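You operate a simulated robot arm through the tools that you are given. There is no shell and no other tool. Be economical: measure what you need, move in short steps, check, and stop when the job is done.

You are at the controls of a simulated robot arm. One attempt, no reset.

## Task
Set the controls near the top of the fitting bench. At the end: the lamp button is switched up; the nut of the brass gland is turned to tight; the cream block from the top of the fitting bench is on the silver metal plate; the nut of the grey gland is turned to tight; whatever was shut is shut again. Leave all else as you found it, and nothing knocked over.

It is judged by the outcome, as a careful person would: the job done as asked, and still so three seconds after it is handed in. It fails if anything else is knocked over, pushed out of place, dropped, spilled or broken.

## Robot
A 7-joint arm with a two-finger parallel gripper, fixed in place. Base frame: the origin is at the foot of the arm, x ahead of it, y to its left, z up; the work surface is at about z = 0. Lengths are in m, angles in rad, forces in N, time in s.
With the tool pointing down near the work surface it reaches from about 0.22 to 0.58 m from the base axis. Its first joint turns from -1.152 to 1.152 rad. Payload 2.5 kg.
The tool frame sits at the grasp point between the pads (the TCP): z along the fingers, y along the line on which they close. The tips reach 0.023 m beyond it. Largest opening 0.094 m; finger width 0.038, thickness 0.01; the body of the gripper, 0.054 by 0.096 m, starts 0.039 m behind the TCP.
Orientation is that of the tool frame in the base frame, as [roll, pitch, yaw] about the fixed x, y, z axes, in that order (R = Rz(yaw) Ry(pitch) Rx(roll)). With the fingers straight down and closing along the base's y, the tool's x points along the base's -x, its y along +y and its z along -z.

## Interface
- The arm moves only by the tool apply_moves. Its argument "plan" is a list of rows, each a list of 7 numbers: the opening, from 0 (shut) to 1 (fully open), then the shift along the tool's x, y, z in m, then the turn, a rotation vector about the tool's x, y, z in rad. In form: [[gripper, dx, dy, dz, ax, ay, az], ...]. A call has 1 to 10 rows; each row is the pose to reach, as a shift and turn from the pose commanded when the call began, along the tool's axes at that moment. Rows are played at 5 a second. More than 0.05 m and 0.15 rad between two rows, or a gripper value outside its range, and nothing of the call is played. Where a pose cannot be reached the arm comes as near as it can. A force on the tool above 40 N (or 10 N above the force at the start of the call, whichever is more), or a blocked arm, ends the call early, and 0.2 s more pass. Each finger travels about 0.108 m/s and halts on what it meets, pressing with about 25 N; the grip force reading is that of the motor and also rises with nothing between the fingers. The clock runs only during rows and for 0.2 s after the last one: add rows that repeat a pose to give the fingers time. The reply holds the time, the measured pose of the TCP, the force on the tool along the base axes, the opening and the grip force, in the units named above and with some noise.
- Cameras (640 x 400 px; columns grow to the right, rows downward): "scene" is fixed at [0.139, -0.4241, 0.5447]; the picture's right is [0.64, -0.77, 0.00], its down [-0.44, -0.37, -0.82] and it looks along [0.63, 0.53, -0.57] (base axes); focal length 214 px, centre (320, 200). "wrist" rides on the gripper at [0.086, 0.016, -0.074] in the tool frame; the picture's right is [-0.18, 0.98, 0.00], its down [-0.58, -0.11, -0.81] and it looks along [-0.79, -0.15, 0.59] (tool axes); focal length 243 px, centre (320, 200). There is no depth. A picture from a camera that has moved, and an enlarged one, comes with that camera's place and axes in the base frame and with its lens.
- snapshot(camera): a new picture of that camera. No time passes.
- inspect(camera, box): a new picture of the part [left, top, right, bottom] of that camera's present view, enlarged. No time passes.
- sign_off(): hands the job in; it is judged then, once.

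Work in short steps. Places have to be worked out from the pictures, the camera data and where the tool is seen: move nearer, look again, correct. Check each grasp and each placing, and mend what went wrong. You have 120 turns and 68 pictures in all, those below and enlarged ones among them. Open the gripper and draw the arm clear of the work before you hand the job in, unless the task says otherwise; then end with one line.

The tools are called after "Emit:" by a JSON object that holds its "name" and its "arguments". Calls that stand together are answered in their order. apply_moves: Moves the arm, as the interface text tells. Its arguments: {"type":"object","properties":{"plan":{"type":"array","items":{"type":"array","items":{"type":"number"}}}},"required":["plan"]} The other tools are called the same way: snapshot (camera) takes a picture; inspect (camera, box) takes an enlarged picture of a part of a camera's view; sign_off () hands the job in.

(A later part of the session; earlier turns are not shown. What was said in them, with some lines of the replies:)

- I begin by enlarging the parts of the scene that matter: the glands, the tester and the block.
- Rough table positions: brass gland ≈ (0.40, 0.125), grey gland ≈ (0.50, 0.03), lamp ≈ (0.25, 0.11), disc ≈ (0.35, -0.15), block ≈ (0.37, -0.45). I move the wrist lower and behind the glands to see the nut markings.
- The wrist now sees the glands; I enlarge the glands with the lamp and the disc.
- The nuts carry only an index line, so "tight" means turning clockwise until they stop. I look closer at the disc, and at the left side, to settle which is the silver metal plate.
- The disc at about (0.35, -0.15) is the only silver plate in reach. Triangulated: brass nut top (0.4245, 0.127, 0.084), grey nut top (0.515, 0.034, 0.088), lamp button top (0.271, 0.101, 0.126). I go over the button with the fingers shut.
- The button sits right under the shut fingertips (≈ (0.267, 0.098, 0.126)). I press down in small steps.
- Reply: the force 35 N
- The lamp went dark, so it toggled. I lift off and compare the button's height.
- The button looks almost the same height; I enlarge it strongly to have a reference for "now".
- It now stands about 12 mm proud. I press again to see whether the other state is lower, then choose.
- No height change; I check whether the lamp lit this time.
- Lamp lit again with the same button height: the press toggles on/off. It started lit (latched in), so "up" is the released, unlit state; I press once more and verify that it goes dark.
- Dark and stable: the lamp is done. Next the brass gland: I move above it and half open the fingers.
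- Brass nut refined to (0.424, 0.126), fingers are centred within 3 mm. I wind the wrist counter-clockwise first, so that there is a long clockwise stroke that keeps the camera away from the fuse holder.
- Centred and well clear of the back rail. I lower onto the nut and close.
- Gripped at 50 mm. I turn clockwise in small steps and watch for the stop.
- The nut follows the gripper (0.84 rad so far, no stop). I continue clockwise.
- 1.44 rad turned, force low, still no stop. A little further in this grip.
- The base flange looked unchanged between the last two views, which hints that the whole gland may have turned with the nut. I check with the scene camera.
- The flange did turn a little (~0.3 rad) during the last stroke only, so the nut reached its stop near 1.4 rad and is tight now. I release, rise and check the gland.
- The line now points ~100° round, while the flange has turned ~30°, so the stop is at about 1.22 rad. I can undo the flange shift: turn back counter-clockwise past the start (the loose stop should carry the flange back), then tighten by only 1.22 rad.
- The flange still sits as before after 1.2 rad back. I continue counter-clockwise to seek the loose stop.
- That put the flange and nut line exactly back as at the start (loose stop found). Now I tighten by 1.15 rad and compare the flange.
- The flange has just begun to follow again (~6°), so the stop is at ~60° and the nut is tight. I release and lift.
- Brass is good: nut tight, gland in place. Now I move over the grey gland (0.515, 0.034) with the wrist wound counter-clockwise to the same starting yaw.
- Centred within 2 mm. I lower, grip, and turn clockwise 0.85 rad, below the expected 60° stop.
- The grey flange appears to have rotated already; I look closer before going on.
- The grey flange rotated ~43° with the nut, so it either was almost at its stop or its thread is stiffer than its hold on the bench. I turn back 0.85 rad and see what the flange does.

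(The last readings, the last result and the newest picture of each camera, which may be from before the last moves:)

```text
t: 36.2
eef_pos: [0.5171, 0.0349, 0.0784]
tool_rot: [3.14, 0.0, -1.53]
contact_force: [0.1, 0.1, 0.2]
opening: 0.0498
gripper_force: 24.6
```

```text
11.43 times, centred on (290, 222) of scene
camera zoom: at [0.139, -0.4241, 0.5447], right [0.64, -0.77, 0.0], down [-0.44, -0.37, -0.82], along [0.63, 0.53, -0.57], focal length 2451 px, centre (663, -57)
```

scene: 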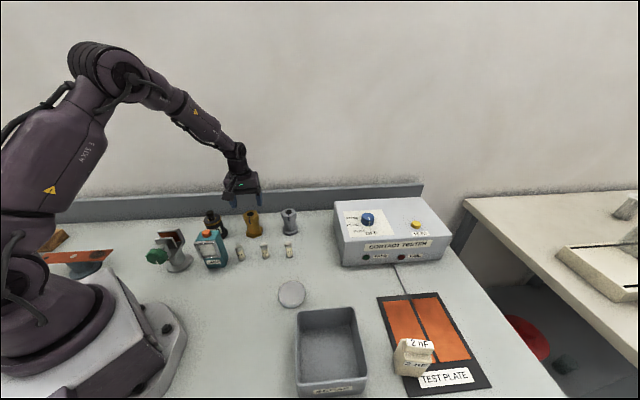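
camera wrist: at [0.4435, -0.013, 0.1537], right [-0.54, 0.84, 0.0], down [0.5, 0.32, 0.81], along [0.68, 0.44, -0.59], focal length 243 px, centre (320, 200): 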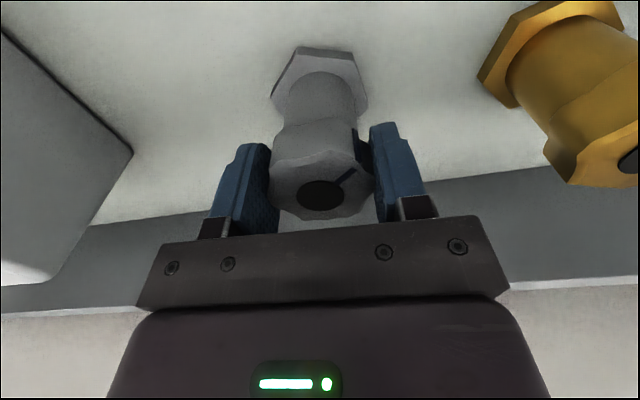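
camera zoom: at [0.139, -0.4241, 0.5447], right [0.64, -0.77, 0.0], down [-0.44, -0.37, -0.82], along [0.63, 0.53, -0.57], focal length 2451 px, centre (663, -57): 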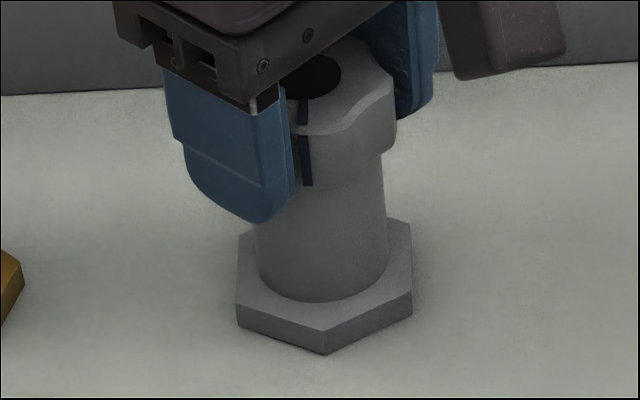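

The flange came back exactly, so the grey thread simply turns harder than the bench holds the base. I press down slightly while turning so that the bench holds the base.

Emit:
{"name": "apply_moves", "arguments": {"plan": [[0.05, 0, 0, 0.002, 0, 0, 0], [0.05, 0, 0, 0.003, 0, 0, 0.08], [0.05, 0, 0, 0.003, 0, 0, 0.16], [0.05, 0, 0, 0.003, 0, 0, 0.24], [0.05, 0, 0, 0.003, 0, 0, 0.32], [0.05, 0, 0, 0.003, 0, 0, 0.4]]}}

Emit:
{"name": "inspect", "arguments": {"camera": "scene", "box": [274, 205, 306, 240]}}

```text
t: 37.6
eef_pos: [0.5175, 0.0361, 0.0757]
tool_rot: [-3.138, 0.001, -1.933]
contact_force: [1.7, 2.5, 17.5]
opening: 0.0501
gripper_force: 24.2
```

```text
11.43 times, centred on (290, 222) of scene
camera zoom: at [0.1389, -0.4241, 0.5448], right [0.64, -0.77, 0.0], down [-0.44, -0.37, -0.82], along [0.63, 0.53, -0.57], focal length 2451 px, centre (663, -57)
```

zoom: 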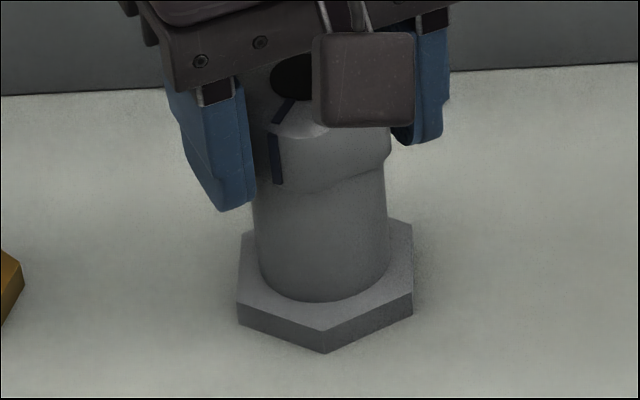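

That works: flange unmoved, nut turned 0.4 rad under 17 N of push. I continue pressed.

Emit:
{"name": "apply_moves", "arguments": {"plan": [[0.05, 0, 0, 0.0, 0, 0, 0.08], [0.05, 0, 0, 0.0, 0, 0, 0.16], [0.05, 0, 0, 0.0, 0, 0, 0.24], [0.05, 0, 0, 0.0, 0, 0, 0.32], [0.05, 0, 0, 0.0, 0, 0, 0.4], [0.05, 0, 0, 0.0, 0, 0, 0.48], [0.05, 0, 0, 0.0, 0, 0, 0.56], [0.05, 0, 0, 0.0, 0, 0, 0.64], [0.05, 0, 0, 0.0, 0, 0, 0.7]]}}

Emit:
{"name": "inspect", "arguments": {"camera": "scene", "box": [274, 205, 306, 240]}}

```text
t: 39.6
eef_pos: [0.5166, 0.037, 0.0765]
tool_rot: [3.141, -0.001, -2.632]
contact_force: [-0.4, 6.4, 14.4]
opening: 0.0497
gripper_force: 24.6
```

```text
11.43 times, centred on (290, 222) of scene
camera zoom: at [0.139, -0.4241, 0.5447], right [0.64, -0.77, 0.0], down [-0.44, -0.37, -0.82], along [0.63, 0.53, -0.57], focal length 2451 px, centre (663, -57)
```

zoom: 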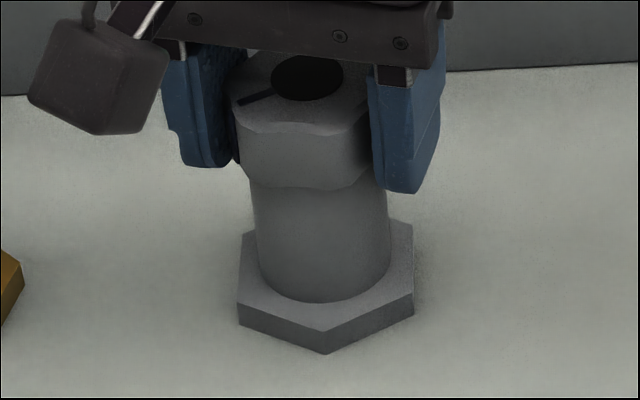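

1.1 rad turned, flange still unmoved, no stop. I go on in steps.

Emit:
{"name": "apply_moves", "arguments": {"plan": [[0.05, 0, 0, 0.0, 0, 0, 0.08], [0.05, 0, 0, 0.0, 0, 0, 0.16], [0.05, 0, 0, 0.0, 0, 0, 0.24], [0.05, 0, 0, 0.0, 0, 0, 0.32], [0.05, 0, 0, 0.0, 0, 0, 0.4]]}}

Emit:
{"name": "inspect", "arguments": {"camera": "scene", "box": [274, 205, 306, 240]}}

```text
t: 40.8
eef_pos: [0.5168, 0.0331, 0.0759]
tool_rot: [-3.139, -0.001, -3.031]
contact_force: [3.4, 0.0, 6.7]
opening: 0.0497
gripper_force: 25.0
```

```text
11.43 times, centred on (290, 222) of scene
camera zoom: at [0.139, -0.4241, 0.5447], right [0.64, -0.77, 0.0], down [-0.44, -0.37, -0.82], along [0.63, 0.53, -0.57], focal length 2451 px, centre (663, -57)
```

zoom: 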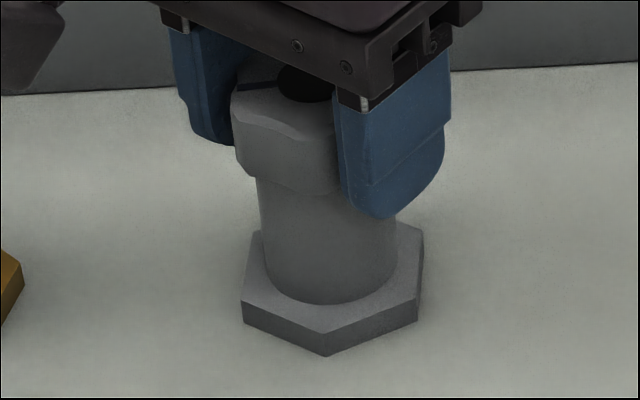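

1.5 rad, flange basically unmoved. Another 0.25 rad with a touch more push, to find the stop.

Emit:
{"name": "apply_moves", "arguments": {"plan": [[0.05, 0, 0, 0.001, 0, 0, 0.05], [0.05, 0, 0, 0.001, 0, 0, 0.1], [0.05, 0, 0, 0.001, 0, 0, 0.15], [0.05, 0, 0, 0.001, 0, 0, 0.2], [0.05, 0, 0, 0.001, 0, 0, 0.25]]}}

Emit:
{"name": "inspect", "arguments": {"camera": "scene", "box": [274, 205, 306, 240]}}

```text
t: 42.0
eef_pos: [0.5177, 0.0338, 0.0752]
tool_rot: [-3.14, 0.004, 3.002]
contact_force: [2.7, -5.4, 16.2]
opening: 0.0499
gripper_force: 24.9
```

```text
11.43 times, centred on (290, 222) of scene
camera zoom: at [0.139, -0.4241, 0.5448], right [0.64, -0.77, 0.0], down [-0.44, -0.37, -0.82], along [0.63, 0.53, -0.57], focal length 2451 px, centre (663, -57)
```

zoom: 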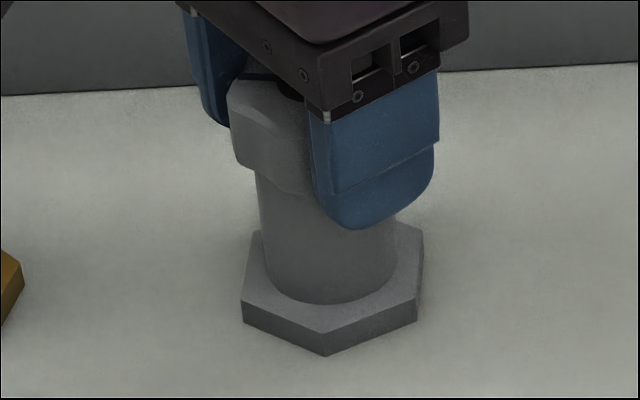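

Still turning without stop (1.75 rad). I check with the wrist that the nut line still goes with the fingers.

Emit:
{"name": "snapshot", "arguments": {"camera": "wrist"}}

```text
21 pictures are left
camera wrist: at [0.4342, 0.0622, 0.1502], right [0.32, 0.95, 0.0], down [0.56, -0.19, 0.81], along [0.77, -0.26, -0.59], focal length 243 px, centre (320, 200)
```

wrist: 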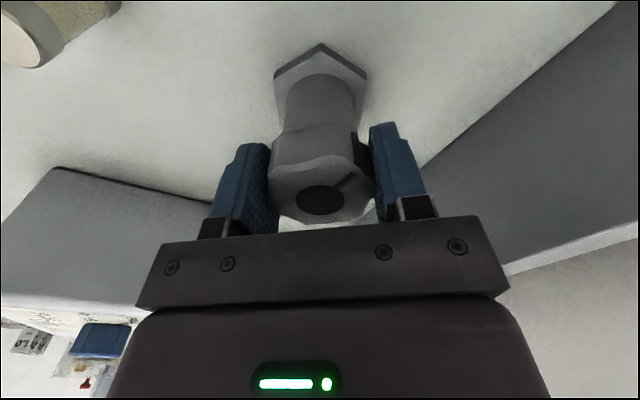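

The nut is following. I continue 0.5 rad clockwise; the camera passes well above the brass gland (0.15 vs 0.084).

Emit:
{"name": "apply_moves", "arguments": {"plan": [[0.05, 0, 0, 0, 0, 0, 0.07], [0.05, 0, 0, 0, 0, 0, 0.14], [0.05, 0, 0, 0, 0, 0, 0.21], [0.05, 0, 0, 0, 0, 0, 0.28], [0.05, 0, 0, 0, 0, 0, 0.35], [0.05, 0, 0, 0, 0, 0, 0.42], [0.05, 0, 0, 0, 0, 0, 0.5]]}}

Emit:
{"name": "inspect", "arguments": {"camera": "scene", "box": [274, 205, 306, 240]}}

```text
t: 43.6
eef_pos: [0.5169, 0.0347, 0.0754]
tool_rot: [3.138, 0.0, 2.499]
contact_force: [4.8, -6.5, 18.1]
opening: 0.0498
gripper_force: 25.3
```

```text
11.43 times, centred on (290, 222) of scene
camera zoom: at [0.1389, -0.4241, 0.5448], right [0.64, -0.77, 0.0], down [-0.44, -0.37, -0.82], along [0.63, 0.53, -0.57], focal length 2451 px, centre (663, -57)
```

zoom: 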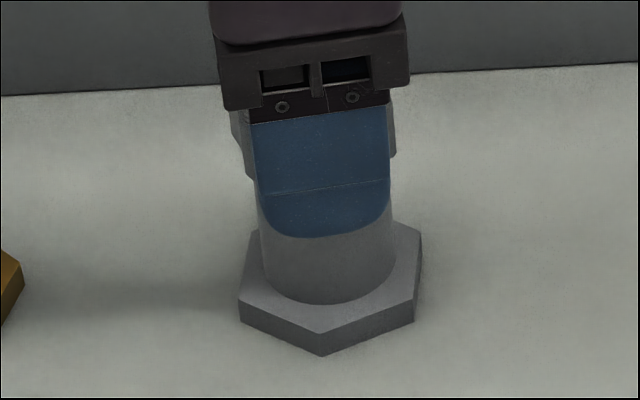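

Total 2.25 rad, still no stop; I continue another 0.45 rad as the wrist allows.

Emit:
{"name": "apply_moves", "arguments": {"plan": [[0.05, 0, 0, 0, 0, 0, 0.07], [0.05, 0, 0, 0, 0, 0, 0.14], [0.05, 0, 0, 0, 0, 0, 0.21], [0.05, 0, 0, 0, 0, 0, 0.28], [0.05, 0, 0, 0, 0, 0, 0.35], [0.05, 0, 0, 0, 0, 0, 0.4], [0.05, 0, 0, 0, 0, 0, 0.45]]}}

Emit:
{"name": "inspect", "arguments": {"camera": "scene", "box": [274, 205, 306, 240]}}

```text
t: 45.2
eef_pos: [0.5172, 0.0361, 0.075]
tool_rot: [3.139, 0.001, 2.052]
contact_force: [5.6, 1.6, 17.5]
opening: 0.05
gripper_force: 25.3
```

```text
11.43 times, centred on (290, 222) of scene
camera zoom: at [0.1389, -0.4241, 0.5447], right [0.64, -0.77, 0.0], down [-0.44, -0.37, -0.82], along [0.63, 0.53, -0.57], focal length 2451 px, centre (663, -57)
```

zoom: 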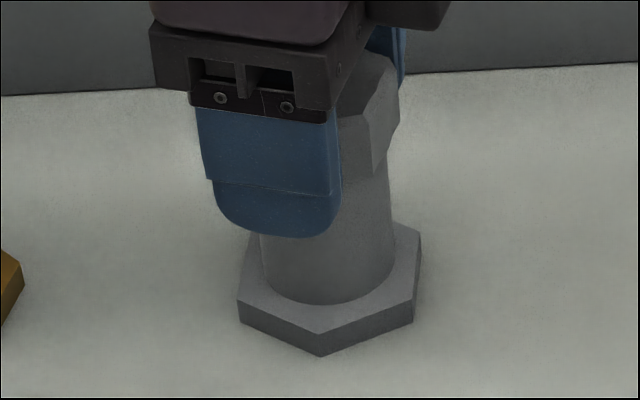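

Flange unmoved, 2.7 rad turned. I keep going and watch the readings for a blocked wrist or a stop.

Emit:
{"name": "apply_moves", "arguments": {"plan": [[0.05, 0, 0, 0, 0, 0, 0.07], [0.05, 0, 0, 0, 0, 0, 0.14], [0.05, 0, 0, 0, 0, 0, 0.21], [0.05, 0, 0, 0, 0, 0, 0.28], [0.05, 0, 0, 0, 0, 0, 0.35], [0.05, 0, 0, 0, 0, 0, 0.42], [0.05, 0, 0, 0, 0, 0, 0.5]]}}

Emit:
{"name": "snapshot", "arguments": {"camera": "wrist"}}

```text
t: 46.8
eef_pos: [0.5182, 0.0352, 0.0745]
tool_rot: [-3.139, 0.002, 1.55]
contact_force: [-0.1, 3.3, 20.8]
opening: 0.0501
gripper_force: 24.9
```

```text
18 pictures are left
camera wrist: at [0.5356, 0.121, 0.15], right [0.98, -0.2, 0.0], down [-0.12, -0.58, 0.81], along [-0.16, -0.79, -0.59], focal length 243 px, centre (320, 200)
```

wrist: 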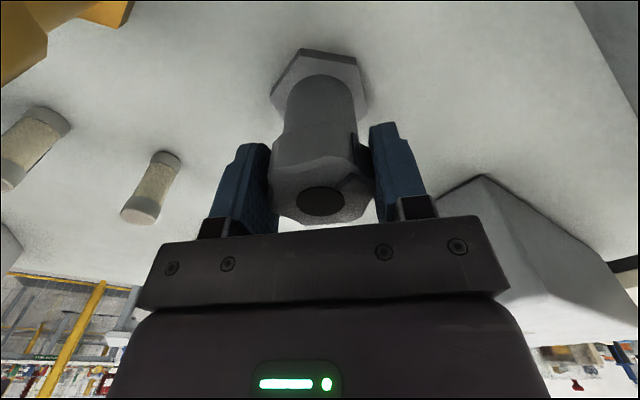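

The side mark still travels with the fingers (3.2 rad). I continue another 0.6 rad.

Emit:
{"name": "apply_moves", "arguments": {"plan": [[0.05, 0, 0, 0, 0, 0, 0.07], [0.05, 0, 0, 0, 0, 0, 0.14], [0.05, 0, 0, 0, 0, 0, 0.21], [0.05, 0, 0, 0, 0, 0, 0.28], [0.05, 0, 0, 0, 0, 0, 0.35], [0.05, 0, 0, 0, 0, 0, 0.42], [0.05, 0, 0, 0, 0, 0, 0.5], [0.05, 0, 0, 0, 0, 0, 0.6]]}}

Emit:
{"name": "inspect", "arguments": {"camera": "scene", "box": [274, 205, 306, 240]}}

```text
t: 48.6
eef_pos: [0.5167, 0.0342, 0.0739]
tool_rot: [-3.14, 0.0, 0.952]
contact_force: [0.7, -1.1, 9.0]
opening: 0.0499
gripper_force: 25.1
```

```text
11.43 times, centred on (290, 222) of scene
camera zoom: at [0.139, -0.4241, 0.5447], right [0.64, -0.77, 0.0], down [-0.44, -0.37, -0.82], along [0.63, 0.53, -0.57], focal length 2451 px, centre (663, -57)
```

zoom: 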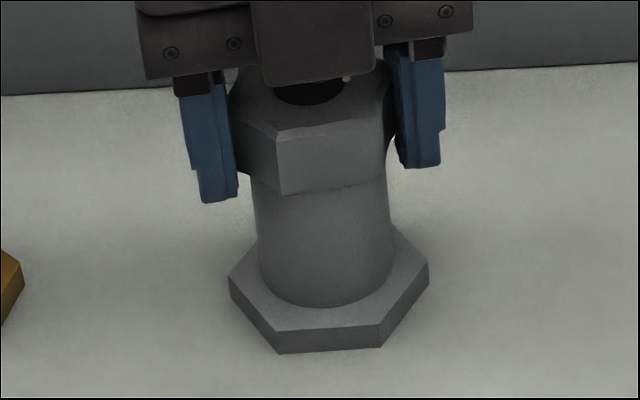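

The flange moved ~27° now, though the push had fallen to 9 N. I push a bit more and turn 0.2 rad to see whether it is the real stop.

Emit:
{"name": "apply_moves", "arguments": {"plan": [[0.05, 0, 0, 0.001, 0, 0, 0], [0.05, 0, 0, 0.0015, 0, 0, 0.05], [0.05, 0, 0, 0.0015, 0, 0, 0.1], [0.05, 0, 0, 0.0015, 0, 0, 0.15], [0.05, 0, 0, 0.0015, 0, 0, 0.2]]}}

Emit:
{"name": "inspect", "arguments": {"camera": "scene", "box": [274, 205, 306, 240]}}

```text
t: 49.8
eef_pos: [0.5165, 0.0357, 0.074]
tool_rot: [3.141, -0.002, 0.751]
contact_force: [-1.0, -2.9, 21.3]
opening: 0.0498
gripper_force: 25.1
```

```text
11.43 times, centred on (290, 222) of scene
camera zoom: at [0.1389, -0.4241, 0.5448], right [0.64, -0.77, 0.0], down [-0.44, -0.37, -0.82], along [0.63, 0.53, -0.57], focal length 2451 px, centre (663, -57)
```

zoom: 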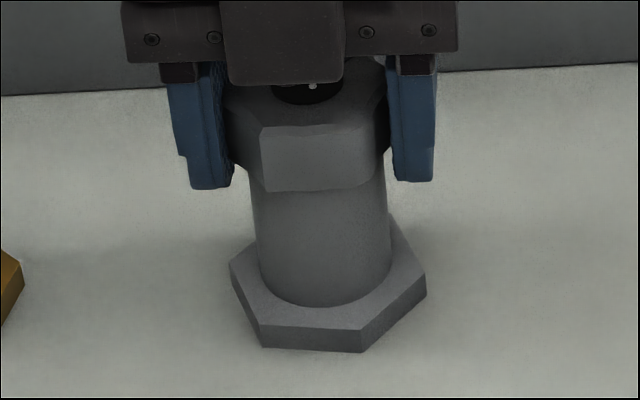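

The flange followed fully under 21 N, so this is the real stop (~3.2 rad): the grey nut is tight. Unpressed, the base moves with the nut, so I ease off and turn 0.7 rad back to restore the flange.

Emit:
{"name": "apply_moves", "arguments": {"plan": [[0.05, 0, 0, -0.002, 0, 0, 0], [0.05, 0, 0, -0.003, 0, 0, 0], [0.05, 0, 0, -0.003, 0, 0, -0.1], [0.05, 0, 0, -0.003, 0, 0, -0.2], [0.05, 0, 0, -0.003, 0, 0, -0.3], [0.05, 0, 0, -0.003, 0, 0, -0.4], [0.05, 0, 0, -0.003, 0, 0, -0.5], [0.05, 0, 0, -0.003, 0, 0, -0.6], [0.05, 0, 0, -0.003, 0, 0, -0.7]]}}

Emit:
{"name": "inspect", "arguments": {"camera": "scene", "box": [274, 205, 306, 240]}}

```text
t: 51.8
eef_pos: [0.5177, 0.0352, 0.0762]
tool_rot: [-3.141, 0.001, 1.455]
contact_force: [0.5, 0.4, -1.8]
opening: 0.0498
gripper_force: 24.7
```

```text
11.43 times, centred on (290, 222) of scene
camera zoom: at [0.139, -0.4241, 0.5447], right [0.64, -0.77, 0.0], down [-0.44, -0.37, -0.82], along [0.63, 0.53, -0.57], focal length 2451 px, centre (663, -57)
```

zoom: 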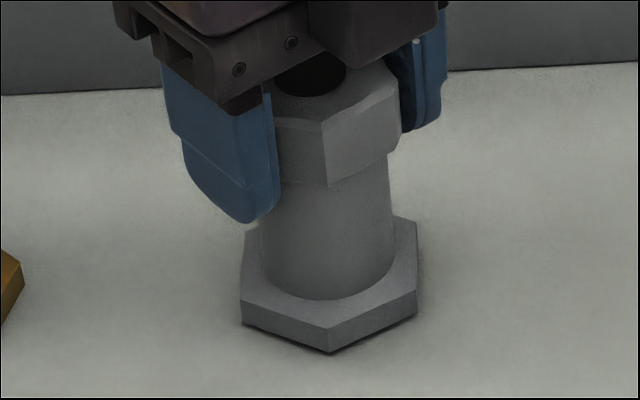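

The flange is back exactly as found, with the nut at its stop. Lower the hair it was lifted, release and rise.

Emit:
{"name": "apply_moves", "arguments": {"plan": [[0.05, 0, 0, 0.0015, 0, 0, 0], [0.3, 0, 0, 0.0015, 0, 0, 0], [0.7, 0, 0, 0.0015, 0, 0, 0], [0.75, 0, 0, 0.0015, 0, 0, 0], [0.75, 0, 0, -0.03, 0, 0, 0], [0.75, 0, 0, -0.07, 0, 0, 0], [0.75, 0, 0, -0.1, 0, 0, 0], [0.75, 0, 0, -0.1, 0, 0, -0.14], [0.75, 0, 0, -0.1, 0, 0, -0.28], [0.75, 0, 0, -0.1, 0, 0, -0.42]]}}

Emit:
{"name": "inspect", "arguments": {"camera": "scene", "box": [225, 195, 305, 245]}}

```text
t: 54.0
eef_pos: [0.5166, 0.0345, 0.1762]
tool_rot: [-3.141, 0.001, 1.876]
contact_force: [0.5, 0.1, -0.5]
opening: 0.0706
gripper_force: 0.1
```

```text
8.00 times, centred on (265, 220) of scene
camera zoom: at [0.139, -0.4241, 0.5447], right [0.64, -0.77, 0.0], down [-0.44, -0.37, -0.82], along [0.63, 0.53, -0.57], focal length 1716 px, centre (760, 40)
```

zoom: 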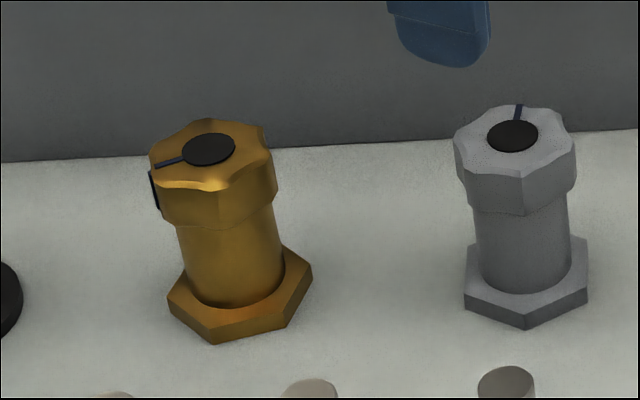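

Grey: line exactly 180° round, gland in place. So "tight" is a half turn and the brass nut (only ~60° turned) slipped by bench friction; it needs the same pressed turning. I unwind the wrist and return over the brass gland.

Emit:
{"name": "apply_moves", "arguments": {"plan": [[0.75, 0, 0, 0, 0, 0, -0.14], [0.75, 0, 0, 0, 0, 0, -0.28], [0.75, 0, 0, 0, 0, 0, -0.42], [0.75, 0, 0, 0, 0, 0, -0.56], [0.75, 0, 0, 0, 0, 0, -0.7], [0.75, 0, 0, 0, 0, 0, -0.84], [0.75, 0, 0, 0, 0, 0, -0.98], [0.75, 0, 0, 0, 0, 0, -1.12], [0.75, 0, 0, 0, 0, 0, -1.26], [0.75, 0, 0, 0, 0, 0, -1.4]]}}

Emit:
{"name": "apply_moves", "arguments": {"plan": [[0.75, 0.02, 0.025, 0, 0, 0, -0.14], [0.75, 0.04, 0.05, 0, 0, 0, -0.28], [0.75, 0.06, 0.075, 0, 0, 0, -0.42], [0.75, 0.0804, 0.1019, 0, 0, 0, -0.56], [0.75, 0.0804, 0.1019, 0, 0, 0, -0.7], [0.75, 0.0804, 0.1019, 0, 0, 0, -0.84], [0.75, 0.0804, 0.1019, 0, 0, 0, -0.98], [0.75, 0.0804, 0.1019, 0, 0, 0, -1.12], [0.75, 0.0804, 0.1019, 0.01, 0, 0, -1.26], [0.75, 0.0804, 0.1019, 0.02, 0, 0, -1.375]]}}

Emit:
{"name": "snapshot", "arguments": {"camera": "wrist"}}

```text
t: 56.2
eef_pos: [0.5167, 0.0345, 0.1758]
tool_rot: [-3.141, -0.001, -3.008]
contact_force: [-0.2, -0.6, -0.2]
opening: 0.0704
gripper_force: 0.1
```

```text
t: 58.4
eef_pos: [0.4236, 0.1265, 0.1548]
tool_rot: [-3.141, 0.001, -1.634]
contact_force: [-0.4, 0.9, 0.3]
opening: 0.0704
gripper_force: 0.1
```

```text
13 pictures are left
camera wrist: at [0.4027, 0.0399, 0.2306], right [-0.97, 0.25, 0.0], down [0.14, 0.57, 0.81], along [0.2, 0.78, -0.59], focal length 243 px, centre (320, 200)
```

wrist: 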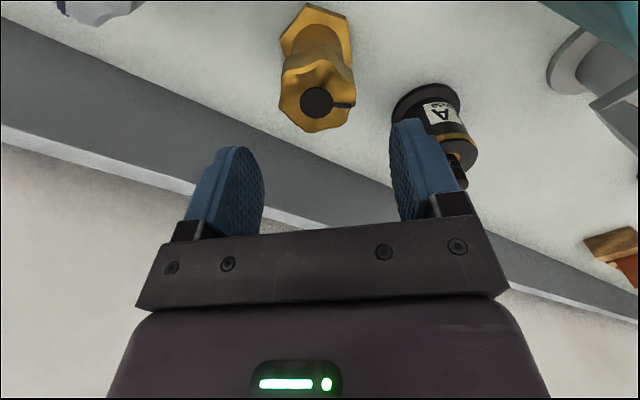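

Nut centre is ~2 mm to the picture's left; I correct, lower, and grip (opening should read ~0.050 if on flats).

Emit:
{"name": "apply_moves", "arguments": {"plan": [[0.75, 0, -0.0022, 0.04, 0, 0, 0], [0.75, 0, -0.0022, 0.07, 0, 0, 0], [0.75, 0, -0.0022, 0.077, 0, 0, 0], [0.3, 0, -0.0022, 0.077, 0, 0, 0], [0.05, 0, -0.0022, 0.077, 0, 0, 0], [0.05, 0, -0.0022, 0.077, 0, 0, 0]]}}

```text
t: 59.8
eef_pos: [0.4265, 0.1252, 0.0775]
tool_rot: [3.141, 0.0, -1.636]
contact_force: [0.7, 0.1, -1.8]
opening: 0.0502
gripper_force: 25.1
```

On the flats. Now press and turn clockwise.

Emit:
{"name": "apply_moves", "arguments": {"plan": [[0.05, 0, 0, 0.002, 0, 0, 0], [0.05, 0, 0, 0.0035, 0, 0, 0.08], [0.05, 0, 0, 0.0035, 0, 0, 0.16], [0.05, 0, 0, 0.0035, 0, 0, 0.24], [0.05, 0, 0, 0.0035, 0, 0, 0.32], [0.05, 0, 0, 0.0035, 0, 0, 0.4], [0.05, 0, 0, 0.0035, 0, 0, 0.48], [0.05, 0, 0, 0.0035, 0, 0, 0.56], [0.05, 0, 0, 0.0035, 0, 0, 0.64], [0.05, 0, 0, 0.0035, 0, 0, 0.7]]}}

Emit:
{"name": "apply_moves", "arguments": {"plan": [[0.05, 0, 0, 0.0005, 0, 0, 0.08], [0.05, 0, 0, 0.0005, 0, 0, 0.16], [0.05, 0, 0, 0.0005, 0, 0, 0.24], [0.05, 0, 0, 0.0005, 0, 0, 0.32], [0.05, 0, 0, 0.0005, 0, 0, 0.4], [0.05, 0, 0, 0.0005, 0, 0, 0.48], [0.05, 0, 0, 0.0005, 0, 0, 0.56], [0.05, 0, 0, 0.0005, 0, 0, 0.64], [0.05, 0, 0, 0.0005, 0, 0, 0.72], [0.05, 0, 0, 0.0005, 0, 0, 0.8]]}}

Emit:
{"name": "inspect", "arguments": {"camera": "scene", "box": [225, 195, 305, 245]}}

```text
t: 62.0
eef_pos: [0.4277, 0.1255, 0.0763]
tool_rot: [3.141, -0.002, -2.34]
contact_force: [-0.4, 0.1, -0.2]
opening: 0.05
gripper_force: 24.9
```

```text
t: 64.2
eef_pos: [0.4264, 0.125, 0.076]
tool_rot: [3.141, 0.0, -3.137]
contact_force: [-0.5, 0.3, 0.2]
opening: 0.0503
gripper_force: 24.9
```

```text
8.00 times, centred on (265, 220) of scene
camera zoom: at [0.139, -0.4241, 0.5447], right [0.64, -0.77, 0.0], down [-0.44, -0.37, -0.82], along [0.63, 0.53, -0.57], focal length 1716 px, centre (760, 40)
```

zoom: 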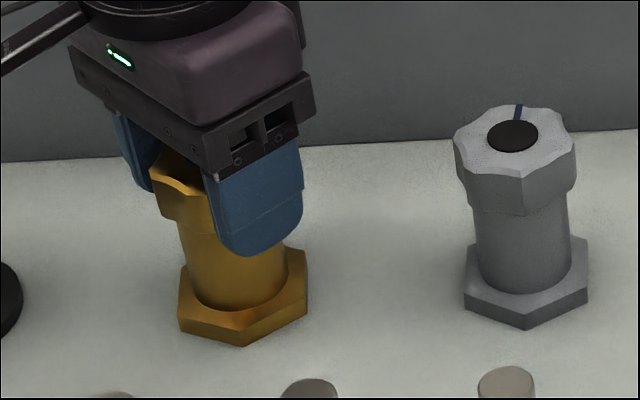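

No push was felt (0 N), so part of the stroke dragged the flange (~45°). I release, wind back two flats (2.094 rad) and regrip lower for a firmer push.

Emit:
{"name": "apply_moves", "arguments": {"plan": [[0.4, 0, 0, 0, 0, 0, 0], [0.75, 0, 0, 0, 0, 0, 0], [0.75, 0, 0, 0, 0, 0, 0], [0.75, 0, 0, -0.03, 0, 0, 0], [0.75, 0, 0, -0.05, 0, 0, -0.1], [0.75, 0, 0, -0.05, 0, 0, -0.24], [0.75, 0, 0, -0.05, 0, 0, -0.38], [0.75, 0, 0, -0.05, 0, 0, -0.52], [0.75, 0, 0, -0.05, 0, 0, -0.66], [0.75, 0, 0, -0.05, 0, 0, -0.8]]}}

Emit:
{"name": "apply_moves", "arguments": {"plan": [[0.75, 0, 0, 0, 0, 0, -0.14], [0.75, 0, 0, 0, 0, 0, -0.28], [0.75, 0, 0, 0, 0, 0, -0.42], [0.75, 0, 0, 0, 0, 0, -0.56], [0.75, 0, 0, 0, 0, 0, -0.7], [0.75, 0, 0, 0, 0, 0, -0.84], [0.75, 0, 0, 0, 0, 0, -0.98], [0.75, 0, 0, 0, 0, 0, -1.12], [0.75, 0, 0, 0, 0, 0, -1.26], [0.75, 0, 0, 0, 0, 0, -1.294]]}}

Emit:
{"name": "apply_moves", "arguments": {"plan": [[0.75, 0, 0, 0.03, 0, 0, 0], [0.75, 0, 0, 0.05, 0, 0, 0], [0.4, 0, 0, 0.05, 0, 0, 0], [0.05, 0, 0, 0.05, 0, 0, 0], [0.05, 0, 0, 0.05, 0, 0, 0], [0.05, 0, 0, 0.052, 0, 0, 0], [0.05, 0, 0, 0.054, 0, 0, 0], [0.05, 0, 0, 0.054, 0, 0, 0]]}}

```text
t: 66.4
eef_pos: [0.4251, 0.1247, 0.1263]
tool_rot: [3.14, 0.001, -2.332]
contact_force: [0.0, 0.2, 0.0]
opening: 0.0707
gripper_force: 0.0
```

```text
t: 68.6
eef_pos: [0.4253, 0.125, 0.1253]
tool_rot: [3.141, -0.002, -1.039]
contact_force: [-0.5, -0.1, 1.0]
opening: 0.0705
gripper_force: 0.0
```

```text
t: 70.3
eef_pos: [0.4274, 0.1242, 0.0733]
tool_rot: [3.14, 0.0, -1.044]
contact_force: [-2.1, -1.8, 3.5]
opening: 0.0498
gripper_force: 24.8
stopped in row 8: the force on the tool passed its limit (the readings are from after the stop); the commanded pose is now the measured one
```

Gripped on flats; the push peaked and the pose was reset. I press more gently (1.5 mm) and turn.

Emit:
{"name": "apply_moves", "arguments": {"plan": [[0.05, 0, 0, 0.001, 0, 0, 0], [0.05, 0, 0, 0.0017, 0, 0, 0.02], [0.05, 0, 0, 0.0017, 0, 0, 0.08]]}}

```text
t: 70.9
eef_pos: [0.4273, 0.1259, 0.0729]
tool_rot: [3.139, -0.002, -1.069]
contact_force: [-0.9, -0.3, 2.9]
opening: 0.0503
gripper_force: 25.2
stopped in row 3: the force on the tool passed its limit (the readings are from after the stop); the commanded pose is now the measured one
```

Stiffer than the grey one. I press only 0.7 mm and turn.

Emit:
{"name": "apply_moves", "arguments": {"plan": [[0.05, 0, 0, 0.0007, 0, 0, 0.02], [0.05, 0, 0, 0.0007, 0, 0, 0.08], [0.05, 0, 0, 0.0007, 0, 0, 0.14], [0.05, 0, 0, 0.0007, 0, 0, 0.2]]}}

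```text
t: 71.9
eef_pos: [0.4262, 0.1245, 0.0738]
tool_rot: [3.14, -0.004, -1.27]
contact_force: [-10.7, -2.2, 23.7]
opening: 0.05
gripper_force: 24.6
```

23 N push: good. I continue turning.

Emit:
{"name": "apply_moves", "arguments": {"plan": [[0.05, 0, 0, 0, 0, 0, 0.07], [0.05, 0, 0, 0, 0, 0, 0.14], [0.05, 0, 0, 0, 0, 0, 0.21], [0.05, 0, 0, 0, 0, 0, 0.28], [0.05, 0, 0, 0, 0, 0, 0.35], [0.05, 0, 0, 0, 0, 0, 0.42], [0.05, 0, 0, 0, 0, 0, 0.5]]}}

Emit:
{"name": "inspect", "arguments": {"camera": "scene", "box": [225, 195, 305, 245]}}

```text
t: 73.5
eef_pos: [0.4274, 0.1251, 0.0752]
tool_rot: [-3.138, -0.004, -1.77]
contact_force: [-4.3, -5.3, 29.1]
opening: 0.0498
gripper_force: 25.4
```

```text
8.00 times, centred on (265, 220) of scene
camera zoom: at [0.1389, -0.4241, 0.5447], right [0.64, -0.77, 0.0], down [-0.44, -0.37, -0.82], along [0.63, 0.53, -0.57], focal length 1716 px, centre (760, 40)
```

zoom: 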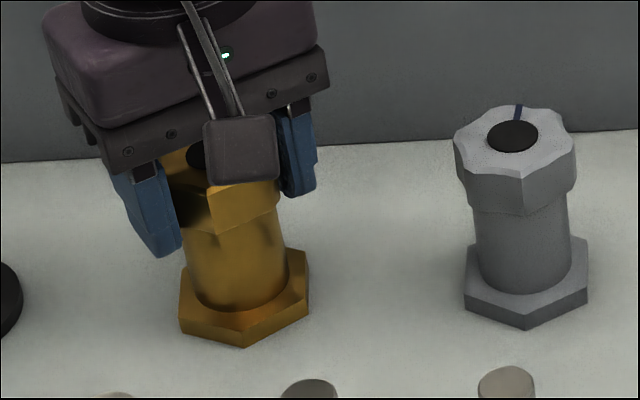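

Flange unmoved while the nut turned 0.7 rad. I continue 0.6 rad and look again.

Emit:
{"name": "apply_moves", "arguments": {"plan": [[0.05, 0, 0, 0, 0, 0, 0.07], [0.05, 0, 0, 0, 0, 0, 0.14], [0.05, 0, 0, 0, 0, 0, 0.21], [0.05, 0, 0, 0, 0, 0, 0.28], [0.05, 0, 0, 0, 0, 0, 0.35], [0.05, 0, 0, 0, 0, 0, 0.42], [0.05, 0, 0, 0, 0, 0, 0.5], [0.05, 0, 0, 0, 0, 0, 0.6]]}}

Emit:
{"name": "inspect", "arguments": {"camera": "scene", "box": [225, 195, 305, 245]}}

```text
t: 75.3
eef_pos: [0.4272, 0.1247, 0.0726]
tool_rot: [-3.139, -0.002, -2.371]
contact_force: [4.4, -6.4, 22.6]
opening: 0.0503
gripper_force: 25.0
```

```text
8.00 times, centred on (265, 220) of scene
camera zoom: at [0.1389, -0.4241, 0.5447], right [0.64, -0.77, 0.0], down [-0.44, -0.37, -0.82], along [0.63, 0.53, -0.57], focal length 1716 px, centre (760, 40)
```

zoom: 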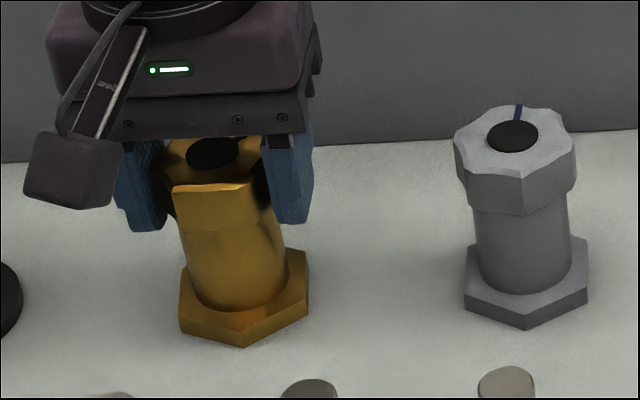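

Flange still; nut should be near the half turn. Another 0.6 rad under push to reach the stop.

Emit:
{"name": "apply_moves", "arguments": {"plan": [[0.05, 0, 0, 0, 0, 0, 0.07], [0.05, 0, 0, 0, 0, 0, 0.14], [0.05, 0, 0, 0, 0, 0, 0.21], [0.05, 0, 0, 0, 0, 0, 0.28], [0.05, 0, 0, 0, 0, 0, 0.35], [0.05, 0, 0, 0, 0, 0, 0.42], [0.05, 0, 0, 0, 0, 0, 0.5], [0.05, 0, 0, 0, 0, 0, 0.6]]}}

Emit:
{"name": "inspect", "arguments": {"camera": "scene", "box": [225, 195, 305, 245]}}

```text
t: 77.1
eef_pos: [0.4263, 0.1251, 0.0732]
tool_rot: [-3.138, 0.001, -2.969]
contact_force: [0.4, -8.8, 27.6]
opening: 0.0498
gripper_force: 25.0
```

```text
8.00 times, centred on (265, 220) of scene
camera zoom: at [0.1389, -0.4241, 0.5447], right [0.64, -0.77, 0.0], down [-0.44, -0.37, -0.82], along [0.63, 0.53, -0.57], focal length 1716 px, centre (760, 40)
```

zoom: 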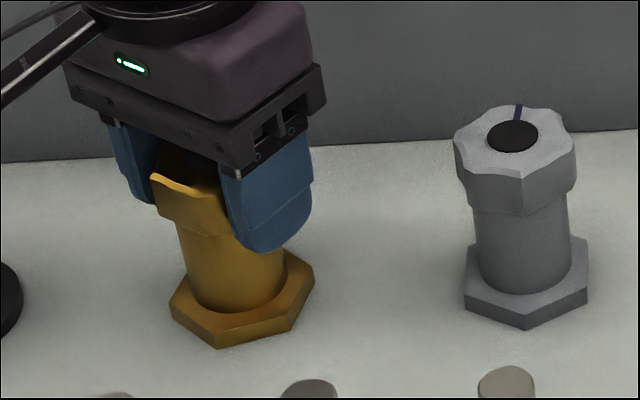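

The flange moved ~20° under 27 N push, so the brass stop is reached: tight. Now I ease off (slight lift) and turn 1.33 rad back to restore the flange without loosening the nut.

Emit:
{"name": "apply_moves", "arguments": {"plan": [[0.05, 0, 0, -0.002, 0, 0, 0], [0.05, 0, 0, -0.003, 0, 0, 0], [0.05, 0, 0, -0.0035, 0, 0, 0], [0.05, 0, 0, -0.0035, 0, 0, -0.1], [0.05, 0, 0, -0.0035, 0, 0, -0.2], [0.05, 0, 0, -0.0035, 0, 0, -0.3], [0.05, 0, 0, -0.0035, 0, 0, -0.4]]}}

Emit:
{"name": "apply_moves", "arguments": {"plan": [[0.05, 0, 0, 0, 0, 0, -0.1], [0.05, 0, 0, 0, 0, 0, -0.2], [0.05, 0, 0, 0, 0, 0, -0.3], [0.05, 0, 0, 0, 0, 0, -0.4], [0.05, 0, 0, 0, 0, 0, -0.5], [0.05, 0, 0, 0, 0, 0, -0.6], [0.05, 0, 0, 0, 0, 0, -0.7], [0.05, 0, 0, 0, 0, 0, -0.8], [0.05, 0, 0, 0, 0, 0, -0.93]]}}

Emit:
{"name": "inspect", "arguments": {"camera": "scene", "box": [225, 195, 305, 245]}}

```text
t: 78.7
eef_pos: [0.4261, 0.1233, 0.0764]
tool_rot: [-3.139, -0.003, -2.565]
contact_force: [0.3, 0.2, -3.5]
opening: 0.0498
gripper_force: 24.9
```

```text
t: 80.7
eef_pos: [0.4249, 0.1251, 0.0754]
tool_rot: [3.138, -0.003, -1.635]
contact_force: [0.1, -1.1, -3.1]
opening: 0.0501
gripper_force: 25.1
```

```text
8.00 times, centred on (265, 220) of scene
camera zoom: at [0.1391, -0.4241, 0.5447], right [0.64, -0.77, 0.0], down [-0.44, -0.37, -0.82], along [0.63, 0.53, -0.57], focal length 1716 px, centre (760, 40)
```

zoom: 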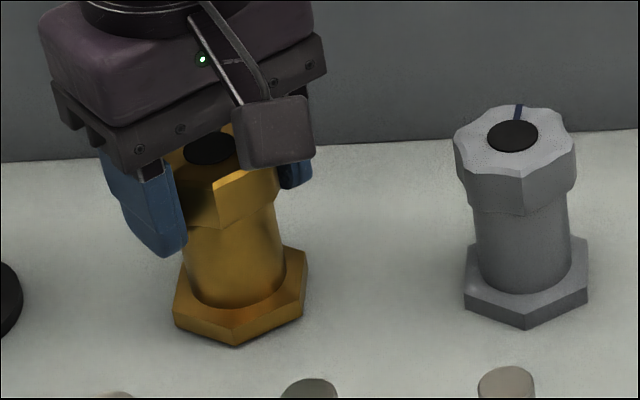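

Flange matches its original orientation. I set it down, release, and rise.

Emit:
{"name": "apply_moves", "arguments": {"plan": [[0.05, 0, 0, 0.0012, 0, 0, 0], [0.05, 0, 0, 0.002, 0, 0, 0], [0.3, 0, 0, 0.002, 0, 0, 0], [0.75, 0, 0, 0.002, 0, 0, 0], [0.75, 0, 0, 0.002, 0, 0, 0], [0.75, 0, 0, -0.03, 0, 0, 0], [0.75, 0, 0, -0.07, 0, 0, 0], [0.75, 0, 0, -0.11, 0, 0, 0], [0.75, 0, 0, -0.15, 0, 0, 0], [0.75, 0, 0, -0.15, 0, 0, 0]]}}

Emit:
{"name": "inspect", "arguments": {"camera": "scene", "box": [190, 190, 310, 265]}}

```text
t: 82.9
eef_pos: [0.4248, 0.126, 0.2268]
tool_rot: [3.14, -0.003, -1.635]
contact_force: [-0.3, 0.8, 0.2]
opening: 0.0708
gripper_force: 0.1
```

```text
5.33 times, centred on (250, 228) of scene
camera zoom: at [0.139, -0.4241, 0.5447], right [0.64, -0.77, 0.0], down [-0.44, -0.37, -0.82], along [0.63, 0.53, -0.57], focal length 1144 px, centre (693, 53)
```

zoom: 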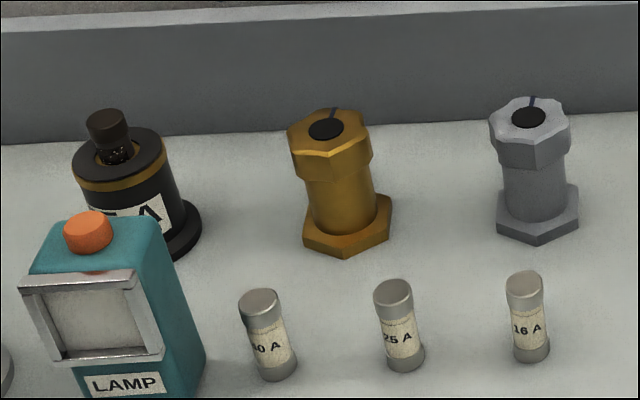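

Both index lines point to the rear, both glands upright in place, lamp off. Now to the block: I move over toward (0.33, -0.385) and turn the wrist outward for a close view.

Emit:
{"name": "apply_moves", "arguments": {"plan": [[0.9, 0.028, 0.003, 0, 0, 0, 0.14], [1, 0.056, 0.006, 0, 0, 0, 0.28], [1, 0.084, 0.009, 0, 0, 0, 0.42], [1, 0.112, 0.012, 0, 0, 0, 0.56], [1, 0.14, 0.014, 0, 0, 0, 0.7], [1, 0.168, 0.017, 0, 0, 0, 0.84], [1, 0.196, 0.02, 0, 0, 0, 0.98], [1, 0.224, 0.022, 0, 0, 0, 1.12], [1, 0.252, 0.025, 0, 0, 0, 1.26], [1, 0.278, 0.027, 0, 0, 0, 1.4]]}}

Emit:
{"name": "apply_moves", "arguments": {"plan": [[1, 0.01, -0.03, 0, 0, 0, 0.14], [1, 0.02, -0.06, 0, 0, 0, 0.28], [1, 0.03, -0.09, 0, 0, 0, 0.42], [1, 0.04, -0.12, 0, 0, 0, 0.56], [1, 0.05, -0.15, 0, 0, 0, 0.7], [1, 0.06, -0.18, 0, 0, 0, 0.84], [1, 0.07, -0.21, 0, 0, 0, 0.975], [1, 0.0746, -0.228, 0.0, 0, 0, 0.975], [1, 0.0746, -0.228, 0.0, 0, 0, 0.975]]}}

Emit:
{"name": "snapshot", "arguments": {"camera": "wrist"}}

```text
t: 85.1
eef_pos: [0.3804, -0.1521, 0.2281]
tool_rot: [-3.138, -0.002, -3.04]
contact_force: [-0.1, -0.1, 0.5]
opening: 0.094
gripper_force: 0.0
```

```text
t: 87.1
eef_pos: [0.3317, -0.3853, 0.2277]
tool_rot: [-3.139, 0.001, 2.27]
contact_force: [0.4, -0.4, 1.0]
opening: 0.0937
gripper_force: 0.0
```

```text
6 pictures are left
camera wrist: at [0.2884, -0.3084, 0.3034], right [0.87, 0.49, 0.0], down [0.29, -0.51, 0.81], along [0.4, -0.7, -0.59], focal length 243 px, centre (320, 200)
```

wrist: 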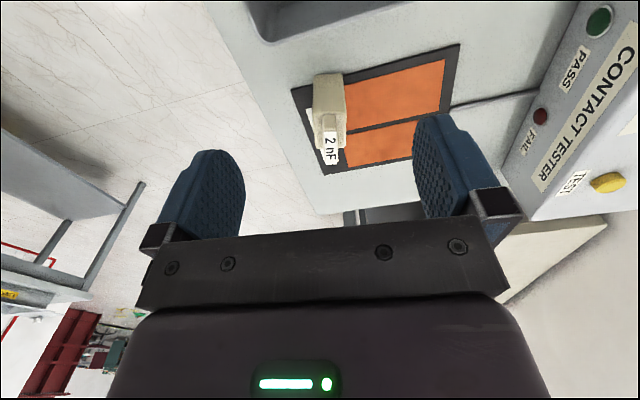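

The block is in view; I enlarge it to get its faces.

Emit:
{"name": "inspect", "arguments": {"camera": "wrist", "box": [280, 50, 380, 180]}}

```text
3.08 times, centred on (330, 115) of wrist
camera zoom: at [0.2884, -0.3084, 0.3034], right [0.87, 0.49, 0.0], down [0.29, -0.51, 0.81], along [0.4, -0.7, -0.59], focal length 746 px, centre (289, 462)
```

zoom: 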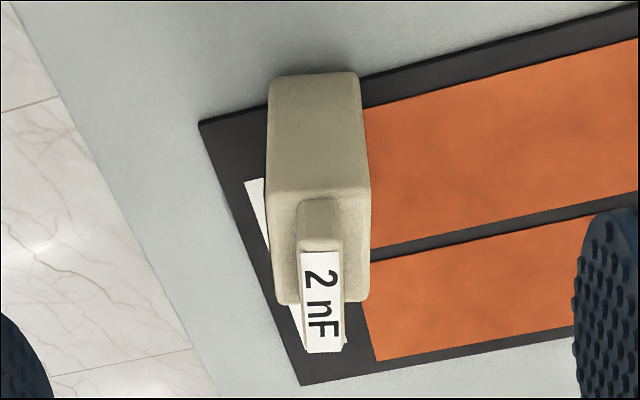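

Block: footprint ≈ 37 × 50 mm, body top ≈ 0.078, ridge top ≈ 0.11, centre ≈ (0.386, -0.455), narrow axis at ~31°. I go above a slightly nearer grip point (0.382, -0.449), turned 9°, and descend part-way.

Emit:
{"name": "apply_moves", "arguments": {"plan": [[1, -0.04, -0.0013, 0, 0, 0, 0.08], [1, -0.0811, -0.0026, 0, 0, 0, 0.157], [1, -0.0811, -0.0026, 0.04, 0, 0, 0.157], [1, -0.0811, -0.0026, 0.08, 0, 0, 0.157], [1, -0.0811, -0.0026, 0.08, 0, 0, 0.157]]}}

Emit:
{"name": "snapshot", "arguments": {"camera": "wrist"}}

```text
t: 88.3
eef_pos: [0.3819, -0.4465, 0.149]
tool_rot: [-3.138, 0.003, 2.115]
contact_force: [-0.6, -0.8, 0.1]
opening: 0.094
gripper_force: 0.0
```

```text
4 pictures are left
camera wrist: at [0.3505, -0.3637, 0.2228], right [0.94, 0.35, 0.0], down [0.21, -0.55, 0.81], along [0.28, -0.76, -0.59], focal length 243 px, centre (320, 200)
```

wrist: 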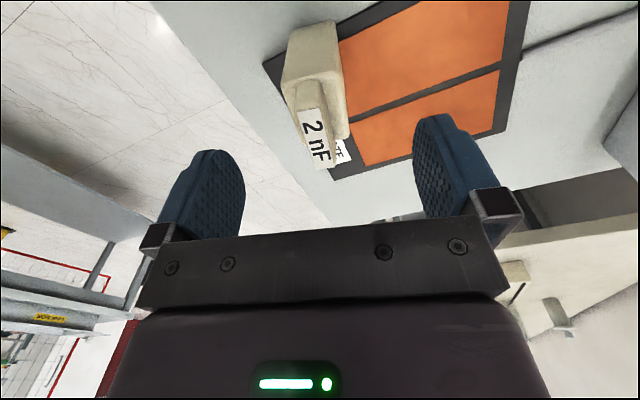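

Ridge centre ≈ (0.3815, -0.4545), axis within 2° of the fingers. I correct by 4 mm each way, descend to z ≈ 0.078 and close.

Emit:
{"name": "apply_moves", "arguments": {"plan": [[1, -0.004, -0.004, 0.03, 0, 0, -0.03], [1, -0.004, -0.004, 0.055, 0, 0, -0.03], [1, -0.004, -0.004, 0.071, 0, 0, -0.03], [0.7, -0.004, -0.004, 0.071, 0, 0, -0.03], [0.4, -0.004, -0.004, 0.071, 0, 0, -0.03], [0.1, -0.004, -0.004, 0.071, 0, 0, -0.03], [0.1, -0.004, -0.004, 0.071, 0, 0, -0.03], [0.1, -0.004, -0.004, 0.071, 0, 0, -0.03]]}}

```text
t: 90.1
eef_pos: [0.3796, -0.4556, 0.0782]
tool_rot: [-3.137, 0.003, 2.143]
contact_force: [0.1, 0.1, -0.2]
opening: 0.0357
gripper_force: 24.9
```

The block is held (36 mm). I lift it 0.1 m straight and carry it to above the disc at ≈ (0.340, -0.154).

Emit:
{"name": "apply_moves", "arguments": {"plan": [[0.1, 0, 0, -0.03, 0, 0, 0], [0.1, 0, 0, -0.065, 0, 0, 0], [0.1, 0, 0, -0.1, 0, 0, 0], [0.1, 0.04, 0.0189, -0.1, 0, 0, 0], [0.1, 0.08, 0.0378, -0.1, 0, 0, 0], [0.1, 0.12, 0.0567, -0.1, 0, 0, 0], [0.1, 0.16, 0.0756, -0.1, 0, 0, 0], [0.1, 0.2, 0.0945, -0.1, 0, 0, 0], [0.1, 0.24, 0.1134, -0.1, 0, 0, 0], [0.1, 0.275, 0.13, -0.1, 0, 0, 0]]}}

Emit:
{"name": "apply_moves", "arguments": {"plan": [[0.1, 0, 0, 0.03, 0, 0, 0], [0.1, 0, 0, 0.05, 0, 0, 0], [0.1, 0, 0, 0.05, 0, 0, 0]]}}

Emit:
{"name": "inspect", "arguments": {"camera": "scene", "box": [220, 190, 420, 400]}}

```text
t: 92.3
eef_pos: [0.3381, -0.153, 0.1784]
tool_rot: [-3.138, 0.002, 2.143]
contact_force: [1.1, 0.3, -1.2]
opening: 0.0355
gripper_force: 24.9
```

```text
t: 93.1
eef_pos: [0.3378, -0.1549, 0.1267]
tool_rot: [-3.139, 0.001, 2.145]
contact_force: [0.0, -0.1, -2.5]
opening: 0.0357
gripper_force: 24.9
```

```text
1.90 times, centred on (320, 295) of scene
camera zoom: at [0.139, -0.4241, 0.5447], right [0.64, -0.77, 0.0], down [-0.44, -0.37, -0.82], along [0.63, 0.53, -0.57], focal length 408 px, centre (320, 19)
```

zoom: 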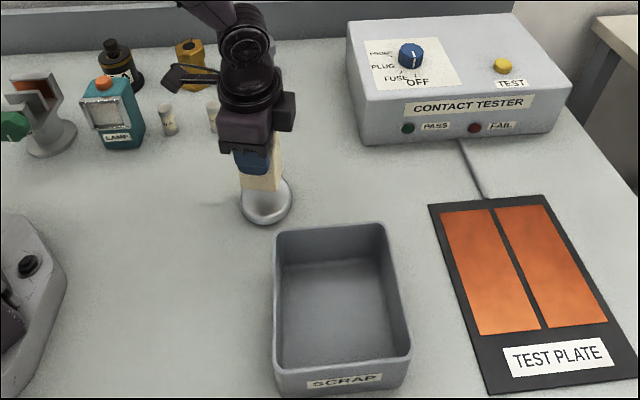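

Disc centre ≈ (0.338, -0.158); the block hangs right above it. I correct 3 mm and lower gently to feel contact.

Emit:
{"name": "apply_moves", "arguments": {"plan": [[0.1, -0.0025, -0.0016, 0.015, 0, 0, 0], [0.1, -0.0025, -0.0016, 0.028, 0, 0, 0], [0.1, -0.0025, -0.0016, 0.034, 0, 0, 0], [0.1, -0.0025, -0.0016, 0.037, 0, 0, 0], [0.1, -0.0025, -0.0016, 0.039, 0, 0, 0]]}}

```text
t: 94.3
eef_pos: [0.339, -0.1571, 0.088]
tool_rot: [-3.141, 0.007, 2.144]
contact_force: [-4.6, 0.0, 32.5]
opening: 0.0355
gripper_force: 25.0
```

Contact with 32 N at z = 0.088: the block is on the disc. I ease off a little, open slowly and rise straight.

Emit:
{"name": "apply_moves", "arguments": {"plan": [[0.1, 0, 0, -0.001, 0, 0, 0], [0.1, 0, 0, -0.0015, 0, 0, 0], [0.45, 0, 0, -0.0015, 0, 0, 0], [0.7, 0, 0, -0.0015, 0, 0, 0], [0.9, 0, 0, -0.0015, 0, 0, 0], [0.9, 0, 0, -0.03, 0, 0, 0], [0.9, 0, 0, -0.07, 0, 0, 0], [0.9, 0, 0, -0.11, 0, 0, 0], [0.9, 0, 0, -0.15, 0, 0, 0], [0.9, 0, 0, -0.19, 0, 0, 0]]}}

Emit:
{"name": "snapshot", "arguments": {"camera": "scene"}}

```text
t: 96.5
eef_pos: [0.3394, -0.1555, 0.2769]
tool_rot: [-3.137, 0.002, 2.143]
contact_force: [0.4, 0.6, 0.9]
opening: 0.0846
gripper_force: 0.1
```

```text
2 pictures are left
```

scene: 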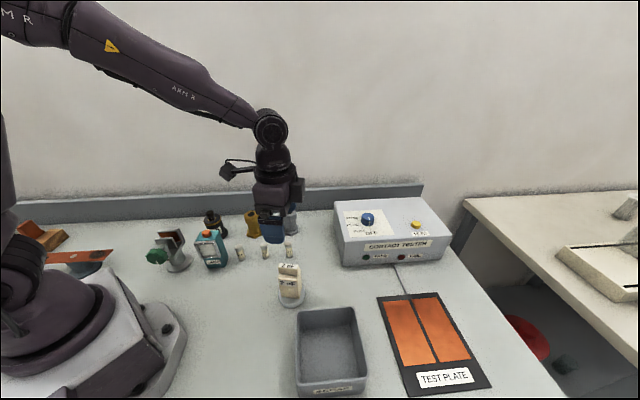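

The block stands on the disc. I raise and retract the arm, then do a last check.

Emit:
{"name": "apply_moves", "arguments": {"plan": [[0.9, 0.02, 0, -0.04, 0, 0, 0], [0.9, 0.04, 0, -0.08, 0, 0, 0], [0.9, 0.05, 0, -0.12, 0, 0, 0], [0.9, 0.05, 0, -0.16, 0, 0, 0], [0.9, 0.05, 0, -0.16, 0, 0, 0]]}}

Emit:
{"name": "inspect", "arguments": {"camera": "scene", "box": [180, 195, 340, 315]}}

```text
t: 97.7
eef_pos: [0.3133, -0.1137, 0.4374]
tool_rot: [-3.139, 0.002, 2.143]
contact_force: [-0.1, 0.3, 0.0]
opening: 0.0846
gripper_force: 0.0
```

```text
3.33 times, centred on (260, 255) of scene
camera zoom: at [0.139, -0.4241, 0.5447], right [0.64, -0.77, 0.0], down [-0.44, -0.37, -0.82], along [0.63, 0.53, -0.57], focal length 715 px, centre (520, 17)
```

zoom: 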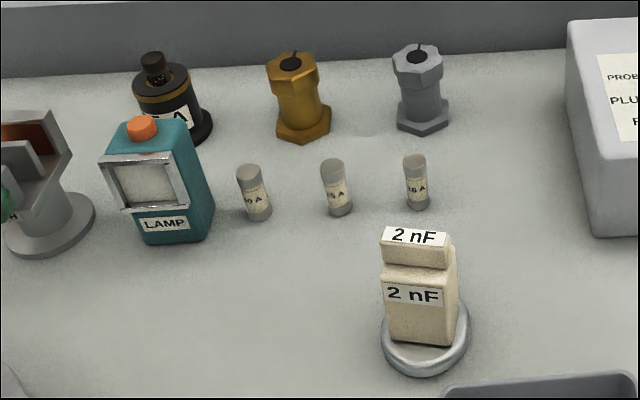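

The block stands upright in the middle of the disc, both nut lines are a half turn round, the lamp is off, everything else is in place and the arm is clear. I hand it in.

Emit:
{"name": "sign_off", "arguments": {}}

```text
The job is handed in.
```

The job is handed in: both gland nuts are turned half a turn to their stops, the cream block stands on the silver disc, and the lamp is off, which I took "switched up" to mean because the button looks the same height either way.
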